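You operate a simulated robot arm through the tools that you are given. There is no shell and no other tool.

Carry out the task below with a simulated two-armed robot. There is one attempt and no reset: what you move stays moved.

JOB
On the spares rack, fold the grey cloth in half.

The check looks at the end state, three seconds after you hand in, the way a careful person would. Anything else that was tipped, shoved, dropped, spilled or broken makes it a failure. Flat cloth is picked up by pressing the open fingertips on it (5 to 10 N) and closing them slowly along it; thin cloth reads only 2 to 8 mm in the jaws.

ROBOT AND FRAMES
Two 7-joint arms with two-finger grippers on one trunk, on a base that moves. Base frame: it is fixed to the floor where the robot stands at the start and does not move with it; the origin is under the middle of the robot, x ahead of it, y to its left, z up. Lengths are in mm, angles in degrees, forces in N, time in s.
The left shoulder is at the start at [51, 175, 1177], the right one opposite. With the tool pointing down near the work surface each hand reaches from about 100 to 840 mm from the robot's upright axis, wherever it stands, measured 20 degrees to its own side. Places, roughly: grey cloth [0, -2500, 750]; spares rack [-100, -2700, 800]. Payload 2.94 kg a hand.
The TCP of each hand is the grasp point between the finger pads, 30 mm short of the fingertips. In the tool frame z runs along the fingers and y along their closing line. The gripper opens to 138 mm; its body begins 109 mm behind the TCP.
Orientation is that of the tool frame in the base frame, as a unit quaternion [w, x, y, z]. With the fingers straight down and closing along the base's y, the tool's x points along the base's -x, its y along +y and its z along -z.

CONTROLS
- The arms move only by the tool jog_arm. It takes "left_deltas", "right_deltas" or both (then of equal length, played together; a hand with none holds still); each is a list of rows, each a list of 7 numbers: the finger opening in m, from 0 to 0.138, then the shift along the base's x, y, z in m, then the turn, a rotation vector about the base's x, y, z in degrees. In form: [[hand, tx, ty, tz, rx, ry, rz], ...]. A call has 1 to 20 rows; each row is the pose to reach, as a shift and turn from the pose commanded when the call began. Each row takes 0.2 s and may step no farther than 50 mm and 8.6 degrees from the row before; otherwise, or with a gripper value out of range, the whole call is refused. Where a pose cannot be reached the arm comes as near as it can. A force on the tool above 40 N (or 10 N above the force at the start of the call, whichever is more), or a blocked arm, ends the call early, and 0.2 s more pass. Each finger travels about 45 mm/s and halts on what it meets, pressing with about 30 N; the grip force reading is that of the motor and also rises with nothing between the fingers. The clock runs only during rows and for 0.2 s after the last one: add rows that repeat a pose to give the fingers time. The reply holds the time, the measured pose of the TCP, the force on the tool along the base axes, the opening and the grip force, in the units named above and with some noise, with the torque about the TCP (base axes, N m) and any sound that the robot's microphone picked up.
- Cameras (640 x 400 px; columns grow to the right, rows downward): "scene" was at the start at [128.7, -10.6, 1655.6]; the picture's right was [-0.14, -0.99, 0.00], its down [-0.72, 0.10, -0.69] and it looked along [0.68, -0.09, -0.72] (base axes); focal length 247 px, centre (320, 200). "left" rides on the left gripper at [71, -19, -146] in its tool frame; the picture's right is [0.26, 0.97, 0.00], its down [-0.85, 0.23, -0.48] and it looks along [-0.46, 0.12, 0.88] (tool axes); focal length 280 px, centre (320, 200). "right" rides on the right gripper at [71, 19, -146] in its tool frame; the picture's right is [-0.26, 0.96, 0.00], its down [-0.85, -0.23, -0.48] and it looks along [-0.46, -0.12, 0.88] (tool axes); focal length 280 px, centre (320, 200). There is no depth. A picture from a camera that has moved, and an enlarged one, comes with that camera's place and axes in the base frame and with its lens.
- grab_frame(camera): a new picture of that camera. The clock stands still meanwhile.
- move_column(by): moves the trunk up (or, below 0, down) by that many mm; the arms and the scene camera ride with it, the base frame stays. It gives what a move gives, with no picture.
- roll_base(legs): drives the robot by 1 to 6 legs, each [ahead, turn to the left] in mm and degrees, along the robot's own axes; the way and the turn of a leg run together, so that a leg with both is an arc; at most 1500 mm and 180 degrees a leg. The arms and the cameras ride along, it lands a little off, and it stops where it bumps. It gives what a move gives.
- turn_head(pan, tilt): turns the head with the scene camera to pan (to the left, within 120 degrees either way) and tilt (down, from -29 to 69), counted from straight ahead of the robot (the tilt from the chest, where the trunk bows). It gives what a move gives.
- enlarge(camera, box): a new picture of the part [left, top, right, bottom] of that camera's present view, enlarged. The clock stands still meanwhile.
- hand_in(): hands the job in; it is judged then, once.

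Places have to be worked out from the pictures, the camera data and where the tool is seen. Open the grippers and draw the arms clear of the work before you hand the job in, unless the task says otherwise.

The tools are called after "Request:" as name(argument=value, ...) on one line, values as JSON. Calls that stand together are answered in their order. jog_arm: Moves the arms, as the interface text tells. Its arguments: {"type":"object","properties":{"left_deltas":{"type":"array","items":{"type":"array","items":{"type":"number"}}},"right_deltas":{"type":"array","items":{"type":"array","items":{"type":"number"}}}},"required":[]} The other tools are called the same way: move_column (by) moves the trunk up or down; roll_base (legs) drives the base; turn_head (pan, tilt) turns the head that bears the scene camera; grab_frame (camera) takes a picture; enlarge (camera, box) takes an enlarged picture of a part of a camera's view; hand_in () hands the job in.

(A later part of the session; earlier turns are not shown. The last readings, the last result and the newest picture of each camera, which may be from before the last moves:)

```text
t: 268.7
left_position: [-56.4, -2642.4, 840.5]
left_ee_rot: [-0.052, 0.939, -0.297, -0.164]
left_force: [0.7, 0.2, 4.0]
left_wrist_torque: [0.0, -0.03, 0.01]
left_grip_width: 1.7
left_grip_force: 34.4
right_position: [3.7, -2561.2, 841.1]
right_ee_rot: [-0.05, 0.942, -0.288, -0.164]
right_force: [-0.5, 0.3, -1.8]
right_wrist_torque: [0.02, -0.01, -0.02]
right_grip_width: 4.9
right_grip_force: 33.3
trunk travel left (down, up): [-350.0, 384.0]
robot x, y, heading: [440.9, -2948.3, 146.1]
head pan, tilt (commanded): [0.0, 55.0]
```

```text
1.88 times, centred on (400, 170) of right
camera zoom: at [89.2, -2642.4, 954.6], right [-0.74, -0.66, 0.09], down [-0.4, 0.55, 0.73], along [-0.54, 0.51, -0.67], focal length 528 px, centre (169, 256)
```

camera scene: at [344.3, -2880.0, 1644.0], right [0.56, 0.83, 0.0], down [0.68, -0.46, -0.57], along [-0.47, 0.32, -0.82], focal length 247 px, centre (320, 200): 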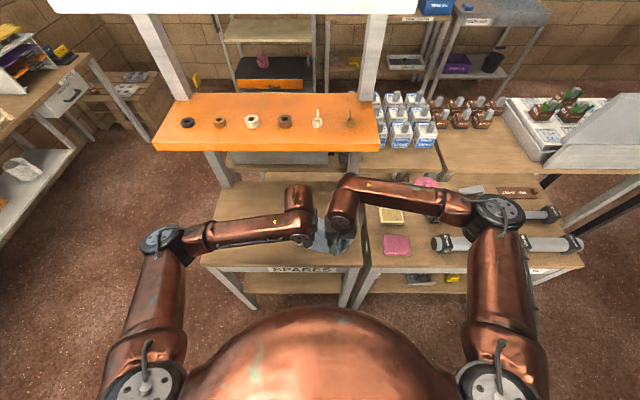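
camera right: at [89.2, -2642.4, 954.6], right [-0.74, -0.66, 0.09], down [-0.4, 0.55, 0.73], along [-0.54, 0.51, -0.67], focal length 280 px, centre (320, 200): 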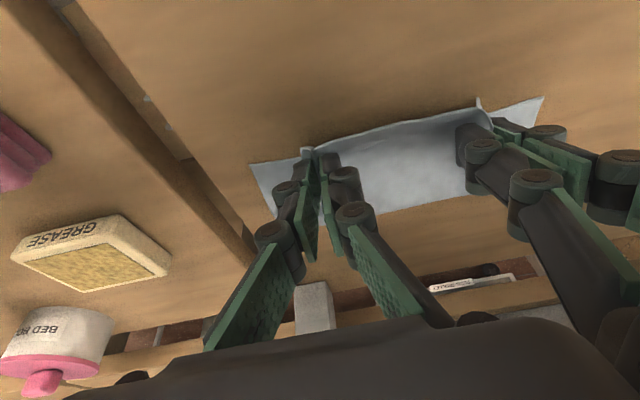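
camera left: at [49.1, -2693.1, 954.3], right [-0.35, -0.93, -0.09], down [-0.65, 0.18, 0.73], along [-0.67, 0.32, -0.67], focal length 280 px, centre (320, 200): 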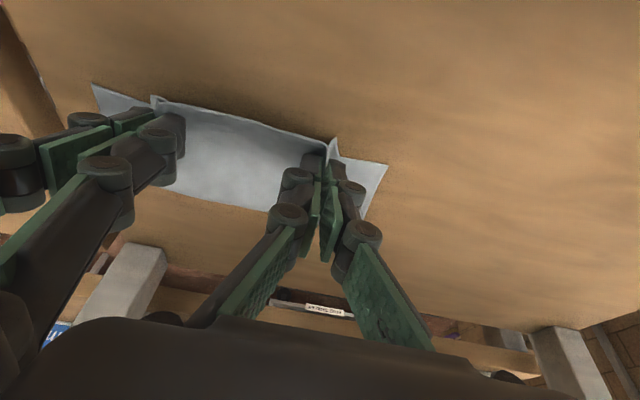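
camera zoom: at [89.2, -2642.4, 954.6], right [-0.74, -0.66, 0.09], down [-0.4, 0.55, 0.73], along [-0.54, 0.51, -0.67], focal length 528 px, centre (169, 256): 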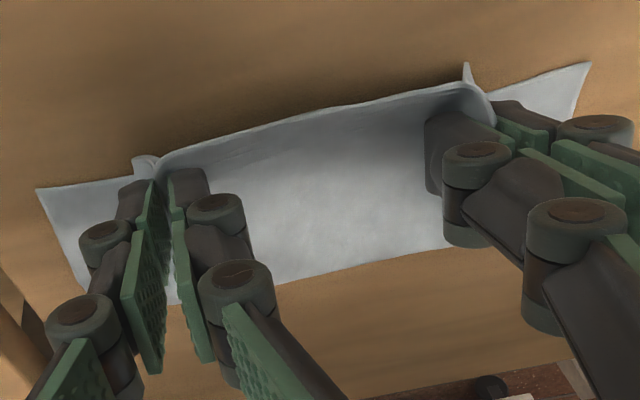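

Alignment is excellent: the held edge lies right on the far edge, only bunched at the two pinches. I lower to light contact so that opening the fingers outward can spread the corners.

Request:
jog_arm(left_deltas=[[0.0, 0, 0, -0.001, 0, 0, 0], [0.0, 0, 0, -0.002, 0, 0, 0], [0.0, 0, 0, -0.003, 0, 0, 0], [0.0, 0, 0, -0.003, 0, 0, 0]], right_deltas=[[0.0, 0, 0, -0.001, 0, 0, 0], [0.0, 0, 0, -0.002, 0, 0, 0], [0.0, 0, 0, -0.003, 0, 0, 0], [0.0, 0, 0, -0.003, 0, 0, 0]])

```text
t: 269.7
left_position: [-56.8, -2643.0, 837.0]
left_ee_rot: [-0.053, 0.939, -0.297, -0.163]
left_force: [-0.8, -3.1, 4.4]
left_wrist_torque: [0.03, 0.07, 0.05]
left_grip_width: 0.0
left_grip_force: 25.4
right_position: [3.0, -2561.6, 838.6]
right_ee_rot: [-0.05, 0.942, -0.288, -0.165]
right_force: [0.0, 0.9, 0.9]
right_wrist_torque: [0.36, -0.24, -0.13]
right_grip_width: 1.7
right_grip_force: 35.2
trunk travel left (down, up): [-350.0, 384.0]
robot x, y, heading: [445.4, -2948.0, 145.9]
head pan, tilt (commanded): [0.0, 55.0]
```

Request:
jog_arm(left_deltas=[[0.0, 0, 0, -0.001, 0, 0, 0], [0.0, 0, 0, -0.002, 0, 0, 0], [0.0, 0, 0, -0.002, 0, 0, 0]], right_deltas=[[0.0, 0, 0, -0.001, 0, 0, 0], [0.0, 0, 0, -0.002, 0, 0, 0], [0.0, 0, 0, -0.0025, 0, 0, 0]])

```text
t: 270.5
left_position: [-56.6, -2642.8, 836.7]
left_ee_rot: [-0.053, 0.939, -0.297, -0.163]
left_force: [0.4, 2.0, -1.3]
left_wrist_torque: [-0.09, -0.04, 0.05]
left_grip_width: 5.7
left_grip_force: 40.4
right_position: [3.2, -2561.7, 835.5]
right_ee_rot: [-0.051, 0.942, -0.288, -0.164]
right_force: [-1.6, -1.1, -0.3]
right_wrist_torque: [-0.01, -0.01, -0.03]
right_grip_width: 0.8
right_grip_force: 30.2
trunk travel left (down, up): [-350.0, 384.0]
robot x, y, heading: [444.0, -2948.0, 145.9]
head pan, tilt (commanded): [0.0, 55.0]
```

Request:
jog_arm(left_deltas=[[0.0, 0, 0, -0.0015, 0, 0, 0], [0.0, 0, 0, -0.003, 0, 0, 0], [0.0, 0, 0, -0.003, 0, 0, 0]], right_deltas=[[0.0, 0, 0, -0.0015, 0, 0, 0], [0.0, 0, 0, -0.003, 0, 0, 0], [0.0, 0, 0, -0.003, 0, 0, 0]])

Request:
enlarge(camera="left", box=[70, 60, 410, 260])

```text
t: 271.3
left_position: [-57.3, -2642.5, 832.7]
left_ee_rot: [-0.053, 0.939, -0.297, -0.164]
left_force: [3.2, 0.8, 4.0]
left_wrist_torque: [0.11, 0.04, 0.0]
left_grip_width: 1.0
left_grip_force: 30.1
right_position: [4.1, -2562.2, 831.8]
right_ee_rot: [-0.05, 0.942, -0.289, -0.164]
right_force: [-1.4, -2.8, 3.5]
right_wrist_torque: [0.0, 0.04, -0.03]
right_grip_width: 1.0
right_grip_force: 29.9
trunk travel left (down, up): [-350.0, 384.0]
robot x, y, heading: [444.6, -2946.6, 145.7]
head pan, tilt (commanded): [0.0, 55.0]
```

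```text
1.88 times, centred on (240, 160) of left
camera zoom: at [49.2, -2693.2, 946.2], right [-0.35, -0.93, -0.09], down [-0.65, 0.18, 0.73], along [-0.67, 0.32, -0.67], focal length 528 px, centre (471, 275)
```

zoom: 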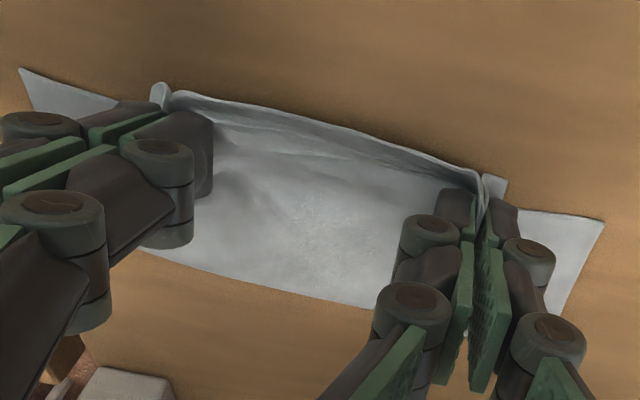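

Both tips touch with ~4 N. I open slowly with the hands drifting outward so the outer fingers push the corners out flat.

Request:
jog_arm(left_deltas=[[0.002, -0.0006, -0.0008, 0, 0, 0, 0], [0.004, -0.0011, -0.0017, 0, 0, 0, 0], [0.006, -0.0017, -0.0025, 0, 0, 0, 0], [0.008, -0.0022, -0.0033, 0.0001, 0, 0, 0], [0.01, -0.0028, -0.0041, 0.0001, 0, 0, 0], [0.012, -0.0034, -0.005, 0.0002, 0, 0, 0], [0.014, -0.0039, -0.0058, 0.0002, 0, 0, 0], [0.016, -0.0045, -0.0066, 0.0003, 0, 0, 0], [0.018, -0.005, -0.0075, 0.0003, 0, 0, 0], [0.02, -0.0056, -0.0083, 0.0004, 0, 0, 0], [0.022, -0.0061, -0.0091, 0.0004, 0, 0, 0], [0.024, -0.0067, -0.01, 0.0005, 0, 0, 0], [0.026, -0.0073, -0.0108, 0.0005, 0, 0, 0], [0.028, -0.0078, -0.0116, 0.0005, 0, 0, 0]], right_deltas=[[0.002, 0.0006, 0.0008, 0, 0, 0, 0], [0.004, 0.0011, 0.0017, 0, 0, 0, 0], [0.006, 0.0017, 0.0025, 0, 0, 0, 0], [0.008, 0.0022, 0.0033, 0.0001, 0, 0, 0], [0.01, 0.0028, 0.0041, 0.0001, 0, 0, 0], [0.012, 0.0034, 0.005, 0.0002, 0, 0, 0], [0.014, 0.0039, 0.0058, 0.0002, 0, 0, 0], [0.016, 0.0045, 0.0066, 0.0003, 0, 0, 0], [0.018, 0.005, 0.0075, 0.0003, 0, 0, 0], [0.02, 0.0056, 0.0083, 0.0004, 0, 0, 0], [0.022, 0.0061, 0.0091, 0.0004, 0, 0, 0], [0.024, 0.0067, 0.01, 0.0005, 0, 0, 0], [0.026, 0.0073, 0.0108, 0.0005, 0, 0, 0], [0.028, 0.0078, 0.0116, 0.0005, 0, 0, 0]])

Request:
enlarge(camera="left", box=[70, 60, 410, 260])

Request:
enlarge(camera="right", box=[230, 70, 570, 270])

```text
t: 274.3
left_position: [-64.3, -2654.7, 834.3]
left_ee_rot: [-0.054, 0.939, -0.296, -0.165]
left_force: [-0.3, 0.0, -0.2]
left_wrist_torque: [0.03, 0.02, -0.03]
left_grip_width: 28.0
left_grip_force: 0.0
right_position: [12.3, -2549.5, 832.9]
right_ee_rot: [-0.05, 0.942, -0.288, -0.164]
right_force: [-0.6, 0.4, 3.4]
right_wrist_torque: [-0.05, 0.02, 0.0]
right_grip_width: 28.1
right_grip_force: 0.1
trunk travel left (down, up): [-350.0, 384.0]
robot x, y, heading: [440.3, -2947.1, 146.0]
head pan, tilt (commanded): [0.0, 55.0]
```

```text
1.88 times, centred on (240, 160) of left
camera zoom: at [41.6, -2704.8, 946.9], right [-0.35, -0.93, -0.09], down [-0.65, 0.18, 0.73], along [-0.67, 0.32, -0.67], focal length 528 px, centre (471, 275)
```

zoom: 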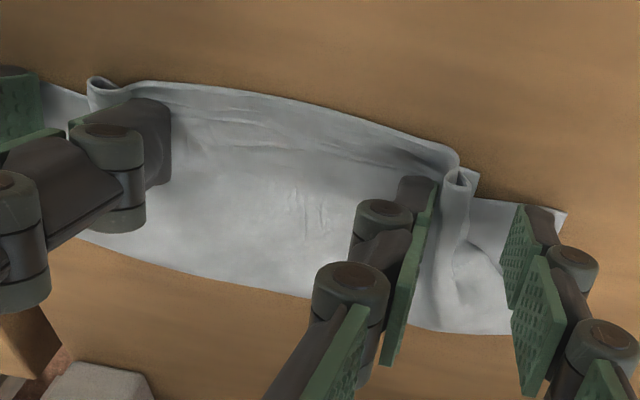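

```text
1.88 times, centred on (400, 170) of right
camera zoom: at [97.3, -2630.8, 947.1], right [-0.74, -0.66, 0.09], down [-0.4, 0.55, 0.73], along [-0.54, 0.51, -0.67], focal length 528 px, centre (169, 256)
```

zoom: 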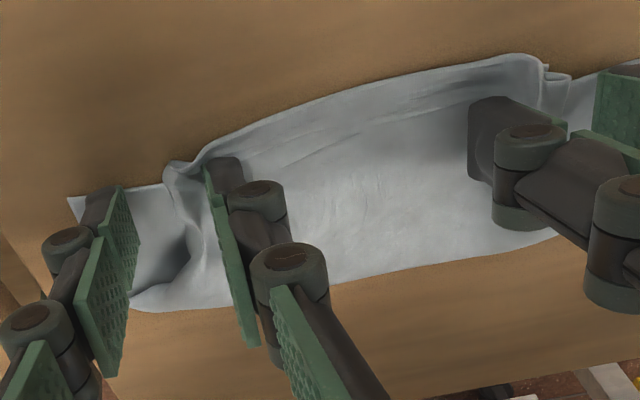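

The fold is laid and released; small standing ridges remain at the two corners. I lift both hands up and back to view the whole result.

Request:
jog_arm(left_deltas=[[0.028, 0.001, -0.0007, 0.006, 0, 0, 0], [0.028, 0.004, -0.0027, 0.015, 0, 0, 0], [0.028, 0.01, -0.012, 0.03, 0, 0, 0], [0.028, 0.02, -0.035, 0.045, 0, 0, 0], [0.028, 0.03, -0.065, 0.06, 0, 0, 0], [0.028, 0.045, -0.1, 0.07, 0, 0, 0], [0.028, 0.06, -0.135, 0.075, 0, 0, 0]], right_deltas=[[0.028, 0.001, -0.0007, 0.006, 0, 0, 0], [0.028, 0.004, -0.0027, 0.015, 0, 0, 0], [0.028, 0.02, -0.008, 0.03, 0, 0, 0], [0.028, 0.05, -0.01, 0.045, 0, 0, 0], [0.028, 0.085, -0.01, 0.06, 0, 0, 0], [0.028, 0.12, -0.01, 0.07, 0, 0, 0], [0.028, 0.155, -0.01, 0.075, 0, 0, 0]])

Request:
turn_head(pan=0, tilt=50)

Request:
enlarge(camera="scene", box=[270, 200, 382, 270])

Request:
grab_frame(camera="left")

Request:
grab_frame(camera="right")

```text
t: 275.9
left_position: [-6.7, -2785.9, 907.2]
left_ee_rot: [-0.051, 0.939, -0.298, -0.163]
left_force: [-0.2, 0.9, -0.4]
left_wrist_torque: [-0.03, 0.0, 0.0]
left_grip_width: 28.0
left_grip_force: 0.2
left hand out of reach, approached as far as the arm can: row 7
right_position: [167.0, -2559.8, 909.6]
right_ee_rot: [-0.051, 0.942, -0.288, -0.165]
right_force: [0.0, -0.3, 0.1]
right_wrist_torque: [-0.02, 0.01, 0.0]
right_grip_width: 28.1
right_grip_force: 0.1
trunk travel left (down, up): [-350.0, 384.0]
robot x, y, heading: [439.6, -2951.9, 145.8]
head pan, tilt (commanded): [0.0, 55.0]
```

```text
t: 276.5
left_position: [-9.0, -2785.7, 906.0]
left_ee_rot: [-0.051, 0.94, -0.297, -0.162]
left_force: [0.2, -0.6, -0.1]
left_wrist_torque: [0.04, 0.02, -0.02]
left_grip_width: 28.0
left_grip_force: 0.0
right_position: [165.7, -2559.0, 908.9]
right_ee_rot: [-0.05, 0.942, -0.288, -0.164]
right_force: [0.3, -0.5, 0.0]
right_wrist_torque: [-0.01, -0.01, 0.01]
right_grip_width: 28.0
right_grip_force: 0.1
trunk travel left (down, up): [-350.0, 384.0]
robot x, y, heading: [439.6, -2947.3, 145.8]
head pan, tilt (commanded): [0.0, 50.0]
```

```text
5.71 times, centred on (326, 235) of scene
camera zoom: at [341.1, -2877.7, 1650.5], right [0.56, 0.83, 0.0], down [0.63, -0.43, -0.64], along [-0.53, 0.36, -0.77], focal length 1414 px, centre (286, 0)
```

zoom: 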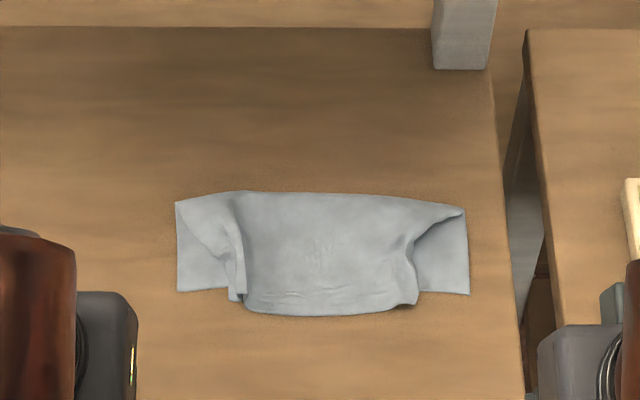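

```text
taken
camera left: at [96.9, -2835.6, 1019.9], right [-0.35, -0.93, -0.09], down [-0.66, 0.18, 0.73], along [-0.67, 0.32, -0.67], focal length 280 px, centre (320, 200)
```

left: 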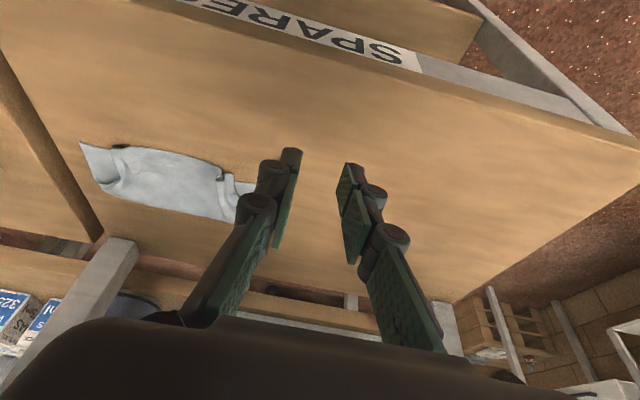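

```text
taken
camera right: at [251.4, -2640.9, 1022.1], right [-0.74, -0.66, 0.09], down [-0.4, 0.55, 0.73], along [-0.54, 0.51, -0.67], focal length 280 px, centre (320, 200)
```

right: 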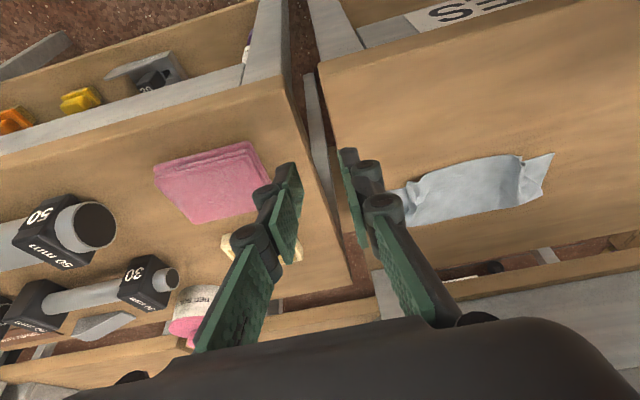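

The cloth is now folded in half; only the top layer's two near corners are bunched inward (top-left at R≈−34 instead of −72, top-right at ≈87 instead of 121). I zoom in to see how to pull them out.

Request:
enlarge(camera="scene", box=[298, 230, 334, 258])

Request:
enlarge(camera="scene", box=[328, 230, 364, 258])

Request:
enlarge(camera="left", box=[70, 130, 270, 240])

Request:
enlarge(camera="right", box=[370, 130, 570, 250])

```text
14.29 times, centred on (316, 244) of scene
camera zoom: at [341.1, -2877.7, 1650.5], right [0.56, 0.83, 0.0], down [0.63, -0.43, -0.64], along [-0.53, 0.36, -0.77], focal length 3535 px, centre (377, -429)
```

zoom: 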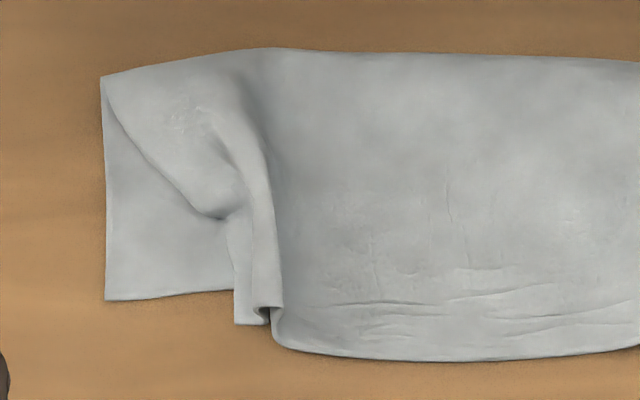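

```text
14.29 times, centred on (346, 244) of scene
camera zoom: at [341.1, -2877.7, 1650.5], right [0.56, 0.83, 0.0], down [0.63, -0.43, -0.64], along [-0.53, 0.36, -0.77], focal length 3535 px, centre (-51, -429)
```

zoom: 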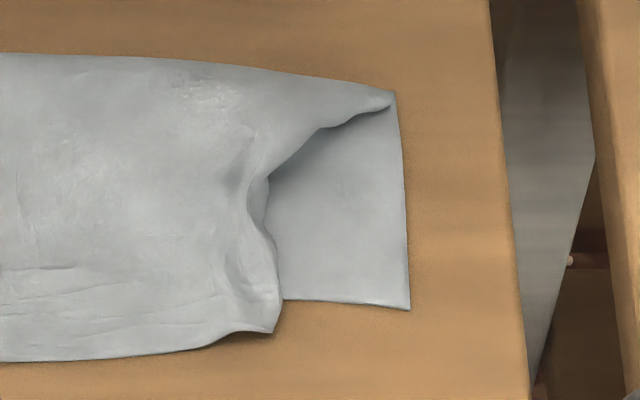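

```text
3.20 times, centred on (170, 185) of left
camera zoom: at [96.9, -2835.6, 1019.9], right [-0.35, -0.93, -0.09], down [-0.66, 0.18, 0.73], along [-0.67, 0.32, -0.67], focal length 897 px, centre (800, 248)
```

zoom: 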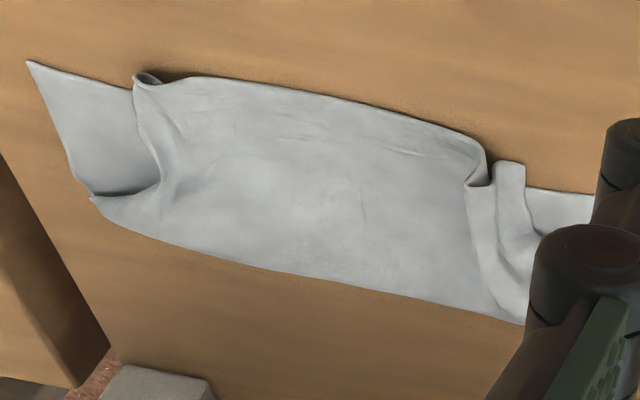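

```text
3.20 times, centred on (470, 190) of right
camera zoom: at [251.4, -2640.9, 1022.1], right [-0.74, -0.66, 0.09], down [-0.4, 0.55, 0.73], along [-0.54, 0.51, -0.67], focal length 897 px, centre (-160, 232)
```

zoom: 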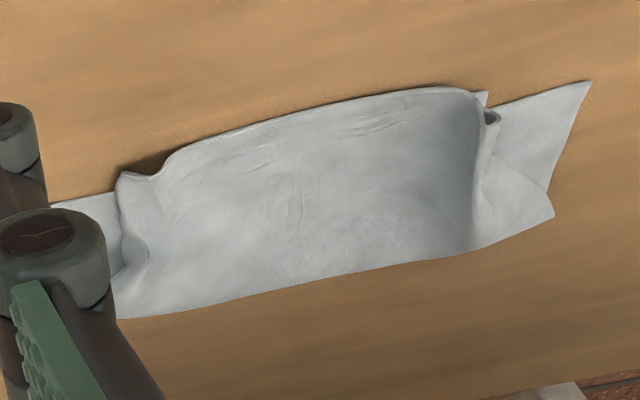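

Each bunched corner is a small upright pleat with a narrow flap outside it. I'll straddle the left pleat with the left hand: inner finger holding the main layer, outer finger on the flap, then spread outward. I move there first, hovering.

Request:
jog_arm(left_deltas=[[0.022, -0.007, 0.025, -0.004, -0.5, -0.8, 0], [0.022, -0.015, 0.055, -0.012, -1.0, -1.5, 0], [0.022, -0.023, 0.085, -0.024, -1.5, -2.3, 0], [0.022, -0.031, 0.115, -0.038, -2.1, -3.0, 0], [0.022, -0.0395, 0.1456, -0.052, -2.6, -3.8, 0], [0.022, -0.0395, 0.1456, -0.056, -2.6, -3.8, 0]])

Request:
enlarge(camera="left", box=[200, 80, 440, 260])

Request:
enlarge(camera="scene", box=[270, 190, 382, 270])

```text
t: 277.9
left_position: [-47.8, -2638.6, 850.1]
left_ee_rot: [-0.041, 0.945, -0.299, -0.126]
left_force: [0.0, -0.8, -0.1]
left_wrist_torque: [-0.01, 0.01, -0.01]
left_grip_width: 21.9
left_grip_force: 0.1
right_position: [166.8, -2560.5, 908.7]
right_ee_rot: [-0.05, 0.942, -0.288, -0.165]
right_force: [0.1, 0.1, 0.0]
right_wrist_torque: [0.02, -0.04, -0.01]
right_grip_width: 28.4
right_grip_force: 0.0
trunk travel left (down, up): [-350.0, 384.0]
robot x, y, heading: [446.8, -2950.3, 145.7]
head pan, tilt (commanded): [0.0, 50.0]
```

```text
2.22 times, centred on (320, 170) of left
camera zoom: at [50.1, -2684.5, 972.4], right [-0.35, -0.93, -0.07], down [-0.7, 0.21, 0.68], along [-0.62, 0.29, -0.73], focal length 623 px, centre (320, 267)
```

zoom: 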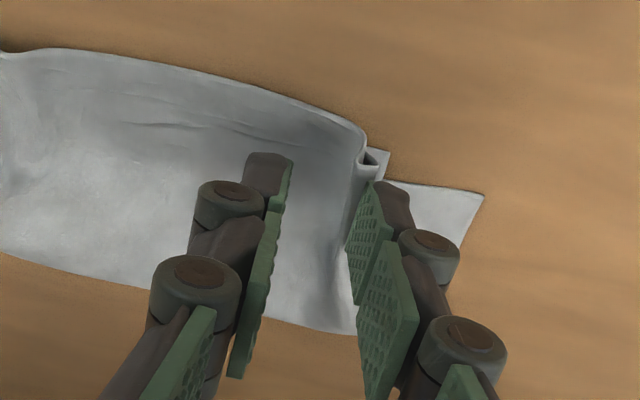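

```text
5.00 times, centred on (326, 230) of scene
camera zoom: at [341.0, -2878.3, 1650.6], right [0.56, 0.83, 0.0], down [0.63, -0.43, -0.64], along [-0.53, 0.36, -0.77], focal length 1237 px, centre (290, 50)
```

zoom: 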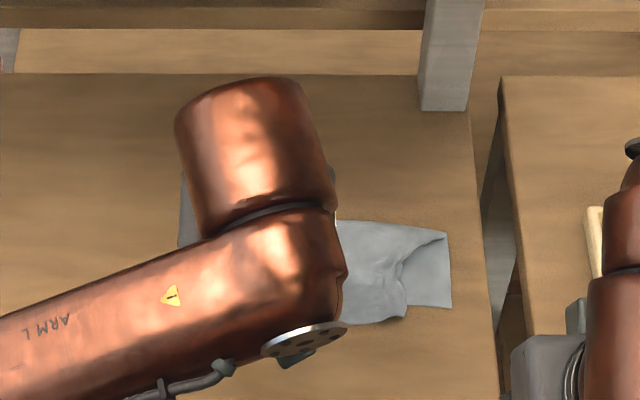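

The outer finger is right above the narrow flap outside the pleat, the inner finger over the main layer. I lower to light contact.

Request:
jog_arm(left_deltas=[[0.022, 0, 0, -0.005, 0, 0, 0], [0.022, 0, 0, -0.01, 0, 0, 0], [0.022, 0, 0, -0.013, 0, 0, 0], [0.022, 0, 0, -0.014, 0, 0, 0], [0.022, 0, 0, -0.015, 0, 0, 0], [0.022, 0, 0, -0.015, 0, 0, 0]])

Request:
enlarge(camera="left", box=[200, 80, 440, 260])

```text
t: 279.3
left_position: [-47.1, -2638.4, 835.9]
left_ee_rot: [-0.04, 0.945, -0.299, -0.125]
left_force: [-0.2, 0.2, -0.3]
left_wrist_torque: [-0.02, 0.03, -0.04]
left_grip_width: 22.0
left_grip_force: 0.1
right_position: [166.4, -2559.8, 906.9]
right_ee_rot: [-0.05, 0.942, -0.288, -0.163]
right_force: [0.4, 0.3, -0.1]
right_wrist_torque: [0.0, 0.03, 0.01]
right_grip_width: 27.8
right_grip_force: 0.2
trunk travel left (down, up): [-350.0, 384.0]
robot x, y, heading: [444.4, -2948.2, 146.0]
head pan, tilt (commanded): [0.0, 50.0]
```

```text
2.22 times, centred on (320, 170) of left
camera zoom: at [50.3, -2683.6, 957.7], right [-0.35, -0.93, -0.07], down [-0.7, 0.21, 0.68], along [-0.62, 0.29, -0.73], focal length 623 px, centre (320, 267)
```

zoom: 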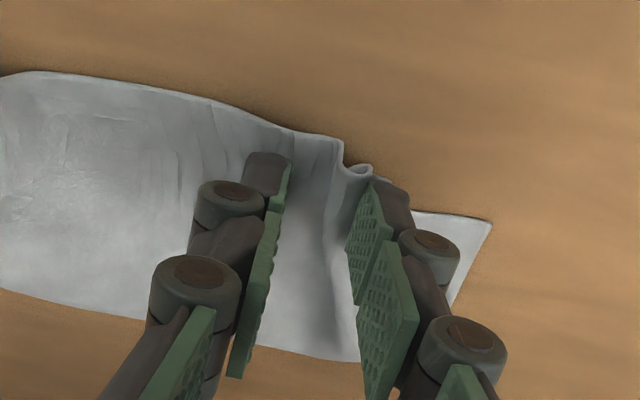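

Request:
jog_arm(left_deltas=[[0.022, 0, 0, -0.001, 0, 0, 0], [0.022, 0, 0, -0.002, 0, 0, 0], [0.022, 0, 0, -0.0025, 0, 0, 0], [0.022, 0, 0, -0.0025, 0, 0, 0]])

```text
t: 280.3
left_position: [-47.4, -2639.3, 832.1]
left_ee_rot: [-0.04, 0.945, -0.3, -0.124]
left_force: [0.4, 0.4, 2.2]
left_wrist_torque: [0.01, 0.03, 0.03]
left_grip_width: 22.0
left_grip_force: 0.0
right_position: [164.1, -2560.6, 909.2]
right_ee_rot: [-0.05, 0.942, -0.288, -0.164]
right_force: [0.1, -1.0, -0.2]
right_wrist_torque: [0.03, 0.02, 0.01]
right_grip_width: 28.0
right_grip_force: 0.0
trunk travel left (down, up): [-350.0, 384.0]
robot x, y, heading: [442.8, -2946.5, 145.9]
head pan, tilt (commanded): [0.0, 50.0]
```

2 N contact. I press a touch more and open slowly by 40 mm with the hand moving left 20 mm, so only the outer finger travels and draws the flap outward.

Request:
jog_arm(left_deltas=[[0.022, 0, 0, -0.0004, 0, 0, 0], [0.024, -0.0006, -0.0008, -0.0005, 0, 0, 0], [0.026, -0.0011, -0.0017, -0.0005, 0, 0, 0], [0.028, -0.0017, -0.0025, -0.0005, 0, 0, 0], [0.03, -0.0022, -0.0033, -0.0005, 0, 0, 0], [0.032, -0.0028, -0.0041, -0.0005, 0, 0, 0], [0.034, -0.0034, -0.005, -0.0005, 0, 0, 0], [0.036, -0.0039, -0.0058, -0.0005, 0, 0, 0], [0.038, -0.0045, -0.0066, -0.0004, 0, 0, 0], [0.04, -0.005, -0.0075, -0.0004, 0, 0, 0], [0.042, -0.0056, -0.0083, -0.0004, 0, 0, 0], [0.044, -0.0061, -0.0091, -0.0004, 0, 0, 0], [0.046, -0.0067, -0.01, -0.0004, 0, 0, 0], [0.048, -0.0073, -0.0108, -0.0004, 0, 0, 0], [0.05, -0.0078, -0.0116, -0.0004, 0, 0, 0], [0.052, -0.0084, -0.0124, -0.0004, 0, 0, 0], [0.054, -0.0089, -0.0133, -0.0004, 0, 0, 0], [0.056, -0.0095, -0.0141, -0.0004, 0, 0, 0], [0.058, -0.0101, -0.0149, -0.0004, 0, 0, 0], [0.06, -0.0106, -0.0158, -0.0004, 0, 0, 0]])

Request:
enlarge(camera="left", box=[160, 80, 480, 260])

```text
t: 284.5
left_position: [-57.3, -2654.6, 832.3]
left_ee_rot: [-0.04, 0.945, -0.299, -0.126]
left_force: [0.7, 1.3, 3.4]
left_wrist_torque: [0.04, -0.05, 0.02]
left_grip_width: 60.4
left_grip_force: 0.0
right_position: [165.9, -2560.7, 907.5]
right_ee_rot: [-0.05, 0.942, -0.288, -0.164]
right_force: [0.6, 0.2, 0.7]
right_wrist_torque: [0.01, -0.02, -0.03]
right_grip_width: 28.3
right_grip_force: 0.1
trunk travel left (down, up): [-350.0, 384.0]
robot x, y, heading: [443.8, -2949.4, 145.9]
head pan, tilt (commanded): [0.0, 50.0]
```

```text
2.00 times, centred on (320, 170) of left
camera zoom: at [40.0, -2699.4, 954.6], right [-0.35, -0.93, -0.07], down [-0.7, 0.21, 0.68], along [-0.62, 0.29, -0.73], focal length 561 px, centre (320, 260)
```

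zoom: 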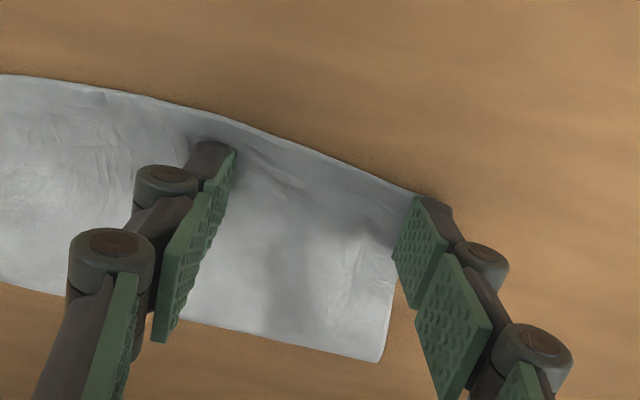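

Excellent – the left pleat is pulled out flat and the top corner now covers the bottom one. I lift the left hand straight off and move it away, and bring the right hand to the right pleat.

Request:
jog_arm(left_deltas=[[0.06, 0, 0, 0.004, 0, 0, 0], [0.06, 0, 0, 0.012, 0, 0, 0], [0.06, 0.002, -0.0015, 0.025, 0, 0, 0], [0.06, 0.015, -0.02, 0.045, 0, 0, 0], [0.06, 0.03, -0.05, 0.06, 0, 0, 0], [0.06, 0.045, -0.09, 0.07, 0, 0, 0], [0.06, 0.06, -0.13, 0.075, 0, 0, 0]])

Request:
enlarge(camera="scene", box=[270, 200, 382, 270])

Request:
enlarge(camera="scene", box=[328, 230, 364, 258])

```text
t: 286.1
left_position: [2.4, -2786.9, 906.6]
left_ee_rot: [-0.04, 0.945, -0.298, -0.125]
left_force: [0.1, -0.9, 0.0]
left_wrist_torque: [0.02, -0.04, 0.01]
left_grip_width: 60.3
left_grip_force: 0.1
right_position: [165.8, -2560.9, 907.2]
right_ee_rot: [-0.05, 0.942, -0.288, -0.164]
right_force: [-1.0, -0.5, -0.8]
right_wrist_torque: [0.0, 0.01, 0.03]
right_grip_width: 28.1
right_grip_force: 0.1
trunk travel left (down, up): [-350.0, 384.0]
robot x, y, heading: [445.1, -2949.1, 145.7]
head pan, tilt (commanded): [0.0, 50.0]
```

```text
5.71 times, centred on (326, 235) of scene
camera zoom: at [341.1, -2878.7, 1650.7], right [0.56, 0.83, 0.0], down [0.63, -0.43, -0.64], along [-0.53, 0.36, -0.77], focal length 1414 px, centre (286, 0)
```

zoom: 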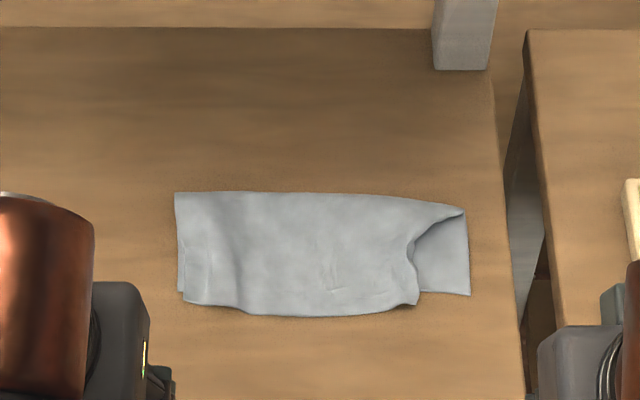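

```text
14.29 times, centred on (346, 244) of scene
camera zoom: at [341.1, -2878.7, 1650.7], right [0.56, 0.83, 0.0], down [0.63, -0.43, -0.64], along [-0.53, 0.36, -0.77], focal length 3535 px, centre (-51, -429)
```

zoom: 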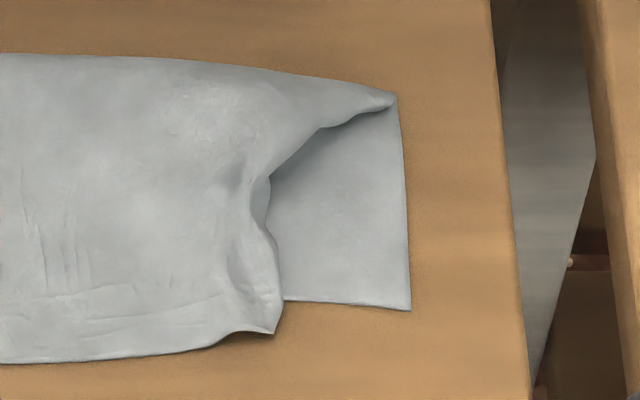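

The left side is now neat. I bring the right hand over the right pleat in the same way, hovering first.

Request:
jog_arm(right_deltas=[[0.022, -0.033, -0.002, -0.005, -0.6, -0.8, 0], [0.022, -0.066, -0.004, -0.016, -1.2, -1.6, 0], [0.022, -0.1, -0.006, -0.03, -1.8, -2.5, 0], [0.022, -0.134, -0.008, -0.045, -2.3, -3.3, 0], [0.022, -0.1647, -0.009, -0.055, -2.7, -4.0, 0], [0.022, -0.1647, -0.009, -0.055, -2.7, -4.0, 0]])

Request:
enlarge(camera="right", box=[200, 80, 440, 260])

Request:
grab_frame(camera="right")

```text
t: 287.5
left_position: [3.0, -2784.0, 907.4]
left_ee_rot: [-0.041, 0.945, -0.299, -0.126]
left_force: [0.8, -0.3, -0.1]
left_wrist_torque: [-0.02, 0.0, 0.06]
left_grip_width: 60.0
left_grip_force: 0.0
right_position: [2.4, -2569.3, 851.7]
right_ee_rot: [-0.038, 0.948, -0.29, -0.124]
right_force: [-0.3, -0.1, -0.2]
right_wrist_torque: [-0.02, 0.01, 0.04]
right_grip_width: 21.9
right_grip_force: 0.0
trunk travel left (down, up): [-350.0, 384.0]
robot x, y, heading: [440.1, -2950.1, 146.0]
head pan, tilt (commanded): [0.0, 50.0]
```

```text
2.22 times, centred on (320, 170) of right
camera zoom: at [79.1, -2644.0, 975.8], right [-0.75, -0.66, 0.07], down [-0.45, 0.58, 0.68], along [-0.49, 0.48, -0.73], focal length 623 px, centre (320, 267)
```

zoom: 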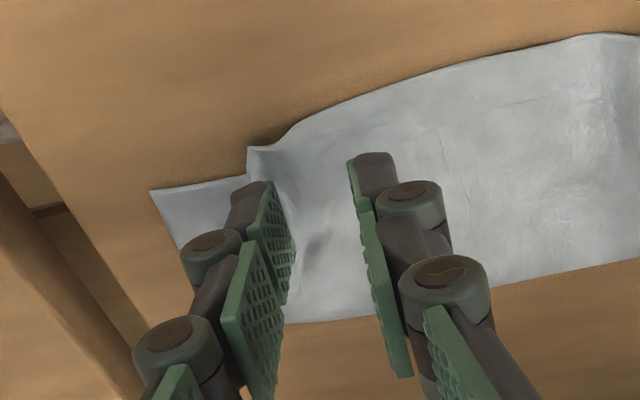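

```text
taken
camera right: at [79.1, -2644.0, 975.8], right [-0.75, -0.66, 0.07], down [-0.45, 0.58, 0.68], along [-0.49, 0.48, -0.73], focal length 280 px, centre (320, 200)
```

right: 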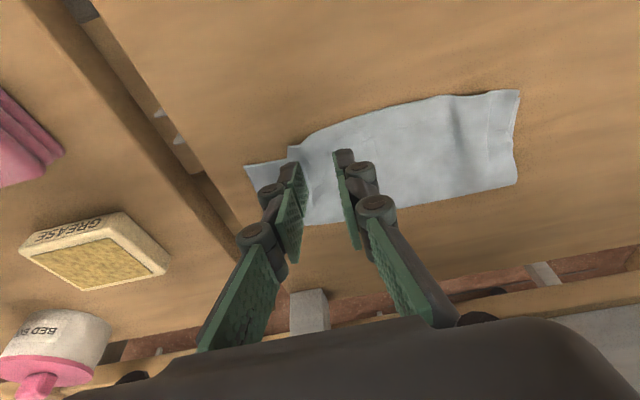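

The right flap (corner at R≈86) should go ~37 mm outward. I shift the hand 6 mm inward so the outer finger lands fully on that flap, and lower to contact.

Request:
jog_arm(right_deltas=[[0.022, -0.0018, -0.0027, -0.003, 0, 0, 0], [0.022, -0.0036, -0.0054, -0.007, 0, 0, 0], [0.022, -0.0036, -0.0054, -0.011, 0, 0, 0], [0.022, -0.0036, -0.0054, -0.014, 0, 0, 0], [0.022, -0.0036, -0.0054, -0.016, 0, 0, 0], [0.022, -0.0036, -0.0054, -0.016, 0, 0, 0]])

Request:
enlarge(camera="right", box=[200, 80, 440, 260])

```text
t: 288.9
left_position: [2.7, -2784.9, 906.6]
left_ee_rot: [-0.041, 0.945, -0.299, -0.125]
left_force: [-0.3, -0.2, 0.5]
left_wrist_torque: [0.01, -0.01, 0.02]
left_grip_width: 60.0
left_grip_force: 0.0
right_position: [-1.5, -2574.5, 837.6]
right_ee_rot: [-0.038, 0.948, -0.29, -0.124]
right_force: [0.1, 0.7, 0.1]
right_wrist_torque: [0.01, 0.02, -0.03]
right_grip_width: 22.0
right_grip_force: 0.0
trunk travel left (down, up): [-350.0, 384.0]
robot x, y, heading: [441.3, -2947.2, 145.8]
head pan, tilt (commanded): [0.0, 50.0]
```

```text
2.22 times, centred on (320, 170) of right
camera zoom: at [75.3, -2649.6, 960.0], right [-0.75, -0.66, 0.07], down [-0.45, 0.58, 0.68], along [-0.49, 0.48, -0.73], focal length 623 px, centre (320, 267)
```

zoom: 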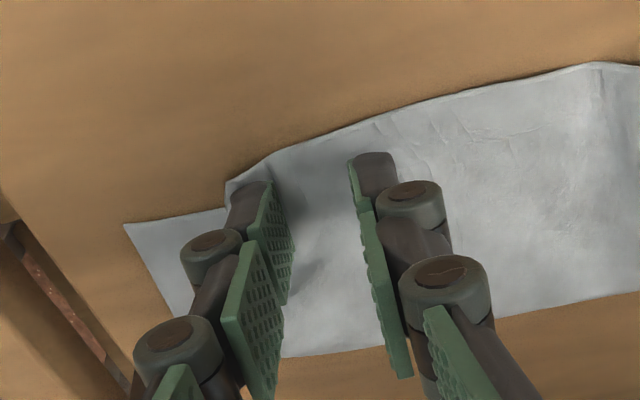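

Request:
jog_arm(right_deltas=[[0.022, 0, 0, -0.0015, 0, 0, 0], [0.022, 0, 0, -0.003, 0, 0, 0], [0.022, 0, 0, -0.004, 0, 0, 0], [0.022, 0, 0, -0.004, 0, 0, 0]])

```text
t: 289.9
left_position: [0.9, -2785.8, 907.1]
left_ee_rot: [-0.041, 0.945, -0.298, -0.125]
left_force: [0.6, 0.4, 0.6]
left_wrist_torque: [-0.02, -0.04, 0.02]
left_grip_width: 60.1
left_grip_force: 0.0
right_position: [-3.1, -2574.5, 833.3]
right_ee_rot: [-0.038, 0.948, -0.289, -0.125]
right_force: [-0.2, -1.1, 1.1]
right_wrist_torque: [0.02, -0.02, 0.03]
right_grip_width: 22.1
right_grip_force: 0.1
trunk travel left (down, up): [-350.0, 384.0]
robot x, y, heading: [443.9, -2947.0, 145.8]
head pan, tilt (commanded): [0.0, 50.0]
```

Request:
jog_arm(right_deltas=[[0.022, 0, 0, -0.0008, 0, 0, 0], [0.022, 0, 0, -0.0012, 0, 0, 0], [0.022, 0, 0, -0.0012, 0, 0, 0]])

```text
t: 290.7
left_position: [2.4, -2785.1, 907.8]
left_ee_rot: [-0.041, 0.945, -0.298, -0.126]
left_force: [-0.3, -0.2, -0.2]
left_wrist_torque: [0.01, 0.03, 0.04]
left_grip_width: 60.2
left_grip_force: 0.1
right_position: [-1.7, -2574.1, 832.5]
right_ee_rot: [-0.037, 0.948, -0.289, -0.125]
right_force: [0.9, 0.2, 8.2]
right_wrist_torque: [0.07, -0.12, 0.01]
right_grip_width: 22.0
right_grip_force: 0.1
trunk travel left (down, up): [-350.0, 384.0]
robot x, y, heading: [443.5, -2943.6, 145.8]
head pan, tilt (commanded): [0.0, 50.0]
```

8 N is a bit much; I ease up slightly and spread outward in the same way.

Request:
jog_arm(right_deltas=[[0.022, 0, 0, 0.0004, 0, 0, 0], [0.024, 0.0006, 0.0008, 0.0004, 0, 0, 0], [0.026, 0.0011, 0.0017, 0.0004, 0, 0, 0], [0.028, 0.0016, 0.0026, 0.0004, 0, 0, 0], [0.03, 0.0021, 0.0035, 0.0004, 0, 0, 0], [0.032, 0.0026, 0.0044, 0.0004, 0, 0, 0], [0.034, 0.0031, 0.0053, 0.0004, 0, 0, 0], [0.036, 0.0036, 0.0062, 0.0004, 0, 0, 0], [0.038, 0.0041, 0.007, 0.0005, 0, 0, 0], [0.04, 0.0045, 0.0079, 0.0005, 0, 0, 0], [0.042, 0.005, 0.0088, 0.0005, 0, 0, 0], [0.044, 0.0055, 0.0097, 0.0005, 0, 0, 0], [0.046, 0.0059, 0.0107, 0.0005, 0, 0, 0], [0.048, 0.0064, 0.0116, 0.0005, 0, 0, 0], [0.05, 0.0068, 0.0125, 0.0005, 0, 0, 0], [0.052, 0.0073, 0.0134, 0.0005, 0, 0, 0], [0.054, 0.0077, 0.0143, 0.0005, 0, 0, 0], [0.056, 0.0082, 0.0152, 0.0005, 0, 0, 0], [0.058, 0.0087, 0.0161, 0.0005, 0, 0, 0], [0.06, 0.0092, 0.017, 0.0005, 0, 0, 0]])

Request:
enlarge(camera="right", box=[160, 80, 480, 260])

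```text
t: 294.9
left_position: [3.1, -2784.8, 907.5]
left_ee_rot: [-0.041, 0.945, -0.299, -0.126]
left_force: [0.3, -0.5, 1.3]
left_wrist_torque: [0.02, 0.0, 0.01]
left_grip_width: 60.0
left_grip_force: 0.0
right_position: [7.9, -2557.1, 832.8]
right_ee_rot: [-0.038, 0.948, -0.29, -0.124]
right_force: [1.8, -0.7, 4.4]
right_wrist_torque: [-0.16, 0.08, 0.06]
right_grip_width: 60.8
right_grip_force: 0.0
trunk travel left (down, up): [-350.0, 384.0]
robot x, y, heading: [445.7, -2947.1, 146.0]
head pan, tilt (commanded): [0.0, 50.0]
```

```text
2.00 times, centred on (320, 170) of right
camera zoom: at [85.2, -2633.2, 955.6], right [-0.75, -0.66, 0.07], down [-0.45, 0.58, 0.68], along [-0.49, 0.48, -0.73], focal length 561 px, centre (320, 260)
```

zoom: 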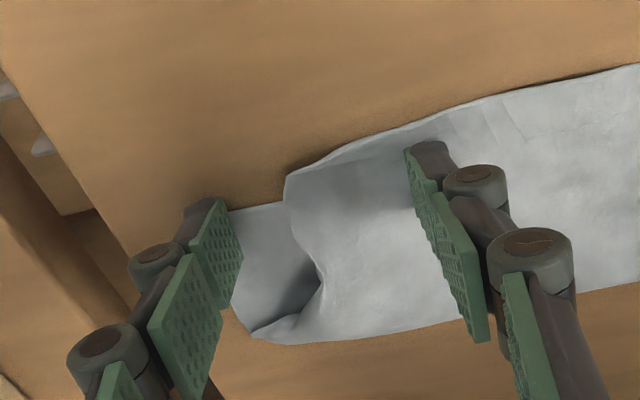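

The outer finger slid without taking the flap along this time. I lift the right hand and look closely at that corner.

Request:
jog_arm(right_deltas=[[0.06, 0, 0, 0.005, 0, 0, 0], [0.06, 0, 0, 0.015, 0, 0, 0], [0.06, 0.02, 0.005, 0.03, 0, 0, 0], [0.06, 0.05, 0.02, 0.04, 0, 0, 0], [0.06, 0.08, 0.04, 0.05, 0, 0, 0], [0.05, 0.1, 0.06, 0.05, 0, 0, 0]])

Request:
enlarge(camera="scene", box=[328, 230, 364, 258])

Request:
enlarge(camera="right", box=[300, 80, 540, 260])

Request:
enlarge(camera="left", box=[50, 110, 260, 240])

```text
t: 296.3
left_position: [2.6, -2784.9, 908.3]
left_ee_rot: [-0.04, 0.945, -0.299, -0.125]
left_force: [-0.8, 1.4, -0.8]
left_wrist_torque: [-0.02, 0.04, -0.02]
left_grip_width: 60.1
left_grip_force: 0.1
right_position: [109.0, -2496.4, 883.0]
right_ee_rot: [-0.039, 0.948, -0.29, -0.124]
right_force: [-1.0, 0.7, -0.1]
right_wrist_torque: [-0.02, 0.01, 0.01]
right_grip_width: 49.9
right_grip_force: 0.0
trunk travel left (down, up): [-350.0, 384.0]
robot x, y, heading: [442.0, -2947.4, 146.0]
head pan, tilt (commanded): [0.0, 50.0]
```

```text
14.29 times, centred on (346, 244) of scene
camera zoom: at [341.6, -2876.9, 1650.6], right [0.56, 0.83, 0.0], down [0.63, -0.43, -0.64], along [-0.53, 0.36, -0.77], focal length 3535 px, centre (-51, -429)
```

zoom: 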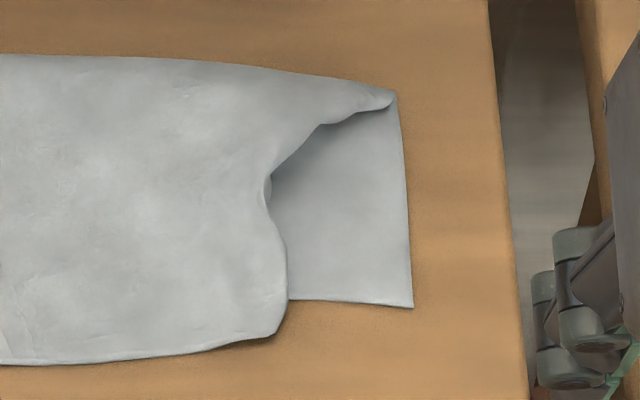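

```text
2.22 times, centred on (420, 170) of right
camera zoom: at [186.4, -2572.2, 1006.0], right [-0.75, -0.66, 0.07], down [-0.45, 0.58, 0.68], along [-0.49, 0.48, -0.73], focal length 623 px, centre (98, 267)
```

zoom: 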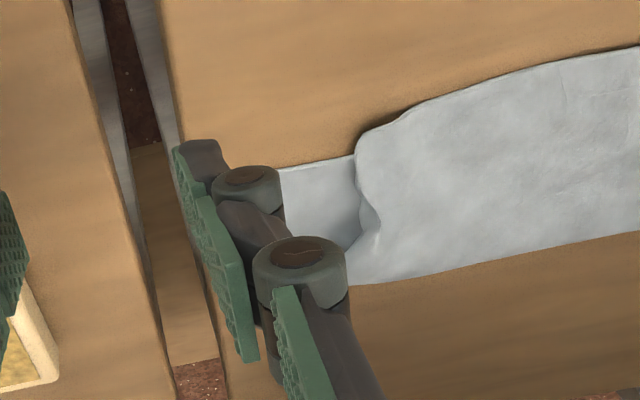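

```text
3.05 times, centred on (155, 175) of left
camera zoom: at [100.3, -2830.0, 1029.3], right [-0.35, -0.94, -0.07], down [-0.7, 0.21, 0.68], along [-0.62, 0.29, -0.73], focal length 854 px, centre (823, 276)
```

zoom: 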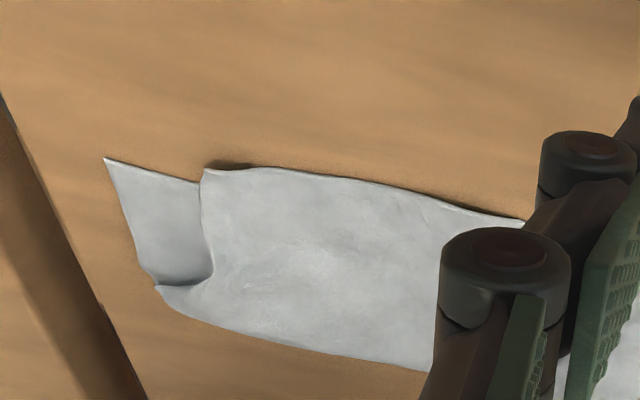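

The right top corner is tucked under (a dog-ear). I'll pinch that folded edge, lift it so the tucked part hangs out, then set it down further left so it trails outward. First I position the right hand over it, with a slight roll so the outer finger stays off the bottom layer.

Request:
jog_arm(right_deltas=[[0.026, -0.025, -0.016, -0.006, 1.2, -0.8, 0], [0.026, -0.05, -0.032, -0.014, 2.5, -1.7, 0], [0.026, -0.076, -0.048, -0.024, 3.7, -2.5, 0], [0.026, -0.1011, -0.0636, -0.033, 4.98, -3.35, 0], [0.026, -0.1011, -0.0636, -0.037, 4.98, -3.35, 0]])

Request:
enlarge(camera="right", box=[200, 80, 440, 260])

```text
t: 297.5
left_position: [3.3, -2784.7, 908.2]
left_ee_rot: [-0.041, 0.945, -0.299, -0.125]
left_force: [0.7, -0.2, -0.7]
left_wrist_torque: [-0.04, -0.01, -0.04]
left_grip_width: 60.0
left_grip_force: 0.0
right_position: [5.6, -2561.3, 846.0]
right_ee_rot: [-0.088, 0.949, -0.283, -0.11]
right_force: [1.2, 1.0, -0.1]
right_wrist_torque: [-0.02, 0.01, 0.04]
right_grip_width: 26.0
right_grip_force: 0.1
trunk travel left (down, up): [-350.0, 384.0]
robot x, y, heading: [443.0, -2948.1, 145.9]
head pan, tilt (commanded): [0.0, 50.0]
```

```text
2.22 times, centred on (320, 170) of right
camera zoom: at [76.6, -2646.6, 966.0], right [-0.75, -0.66, -0.03], down [-0.49, 0.52, 0.7], along [-0.44, 0.54, -0.71], focal length 623 px, centre (320, 267)
```

zoom: 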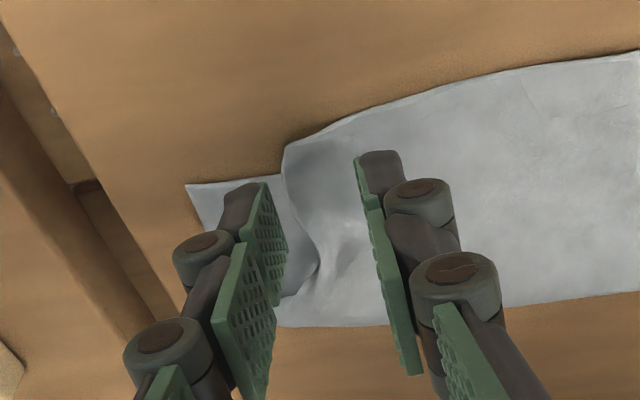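

Request:
jog_arm(right_deltas=[[0.026, 0, 0, -0.004, 0, 0, 0], [0.026, 0, 0, -0.008, 0, 0, 0], [0.026, 0, 0, -0.0105, 0, 0, 0], [0.026, 0, 0, -0.0115, 0, 0, 0], [0.026, 0, 0, -0.0115, 0, 0, 0]])

```text
t: 298.7
left_position: [2.3, -2785.0, 906.8]
left_ee_rot: [-0.041, 0.945, -0.3, -0.126]
left_force: [-0.1, -0.5, 0.8]
left_wrist_torque: [0.03, 0.02, -0.01]
left_grip_width: 59.9
left_grip_force: 0.1
right_position: [5.6, -2560.8, 835.0]
right_ee_rot: [-0.088, 0.949, -0.282, -0.109]
right_force: [-0.6, -1.1, 4.2]
right_wrist_torque: [-0.1, 0.02, 0.0]
right_grip_width: 25.7
right_grip_force: 0.2
trunk travel left (down, up): [-350.0, 384.0]
robot x, y, heading: [449.2, -2948.8, 145.9]
head pan, tilt (commanded): [0.0, 50.0]
```

Contact at 4 N on the inner finger. I close slowly to gather the folded edge.

Request:
jog_arm(right_deltas=[[0.025, 0, 0, 0, 0, 0, 0], [0.024, 0, 0, 0, 0, 0, 0], [0.023, 0, 0, -0.0001, 0, 0, 0], [0.022, 0, 0, -0.0001, 0, 0, 0], [0.021, 0, 0, -0.0002, 0, 0, 0], [0.02, 0, 0, -0.0002, 0, 0, 0], [0.019, 0, 0, -0.0003, 0, 0, 0], [0.018, 0, 0, -0.0003, 0, 0, 0], [0.017, 0, 0, -0.0004, 0, 0, 0], [0.016, 0, 0, -0.0004, 0, 0, 0], [0.015, 0, 0, -0.0005, 0, 0, 0], [0.014, 0, 0, -0.0005, 0, 0, 0], [0.013, 0, 0, -0.0005, 0, 0, 0], [0.012, 0, 0, -0.0006, 0, 0, 0], [0.011, 0, 0, -0.0006, 0, 0, 0], [0.01, 0, 0, -0.0006, 0, 0, 0]])

Request:
enlarge(camera="right", box=[200, 80, 440, 260])

```text
t: 302.1
left_position: [2.2, -2784.4, 908.1]
left_ee_rot: [-0.041, 0.945, -0.299, -0.125]
left_force: [0.0, -0.9, 0.6]
left_wrist_torque: [0.02, 0.0, 0.01]
left_grip_width: 59.8
left_grip_force: 0.0
right_position: [5.9, -2560.2, 833.2]
right_ee_rot: [-0.087, 0.949, -0.283, -0.109]
right_force: [-0.7, 0.2, 1.1]
right_wrist_torque: [-0.02, 0.0, -0.02]
right_grip_width: 9.7
right_grip_force: 0.0
trunk travel left (down, up): [-350.0, 384.0]
robot x, y, heading: [442.3, -2949.5, 146.0]
head pan, tilt (commanded): [0.0, 50.0]
```

```text
2.22 times, centred on (320, 170) of right
camera zoom: at [76.5, -2646.7, 953.7], right [-0.75, -0.66, -0.03], down [-0.49, 0.52, 0.7], along [-0.44, 0.54, -0.71], focal length 623 px, centre (320, 267)
```

zoom: 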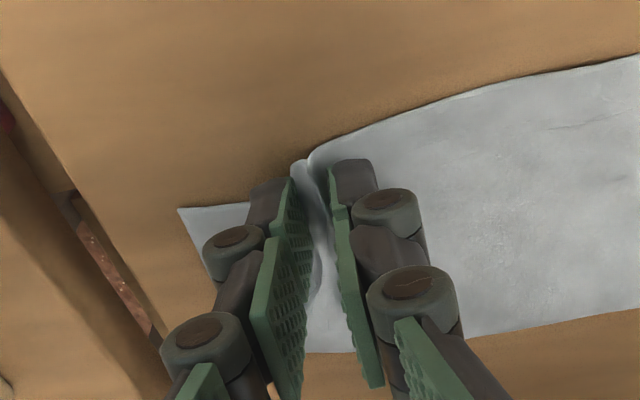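

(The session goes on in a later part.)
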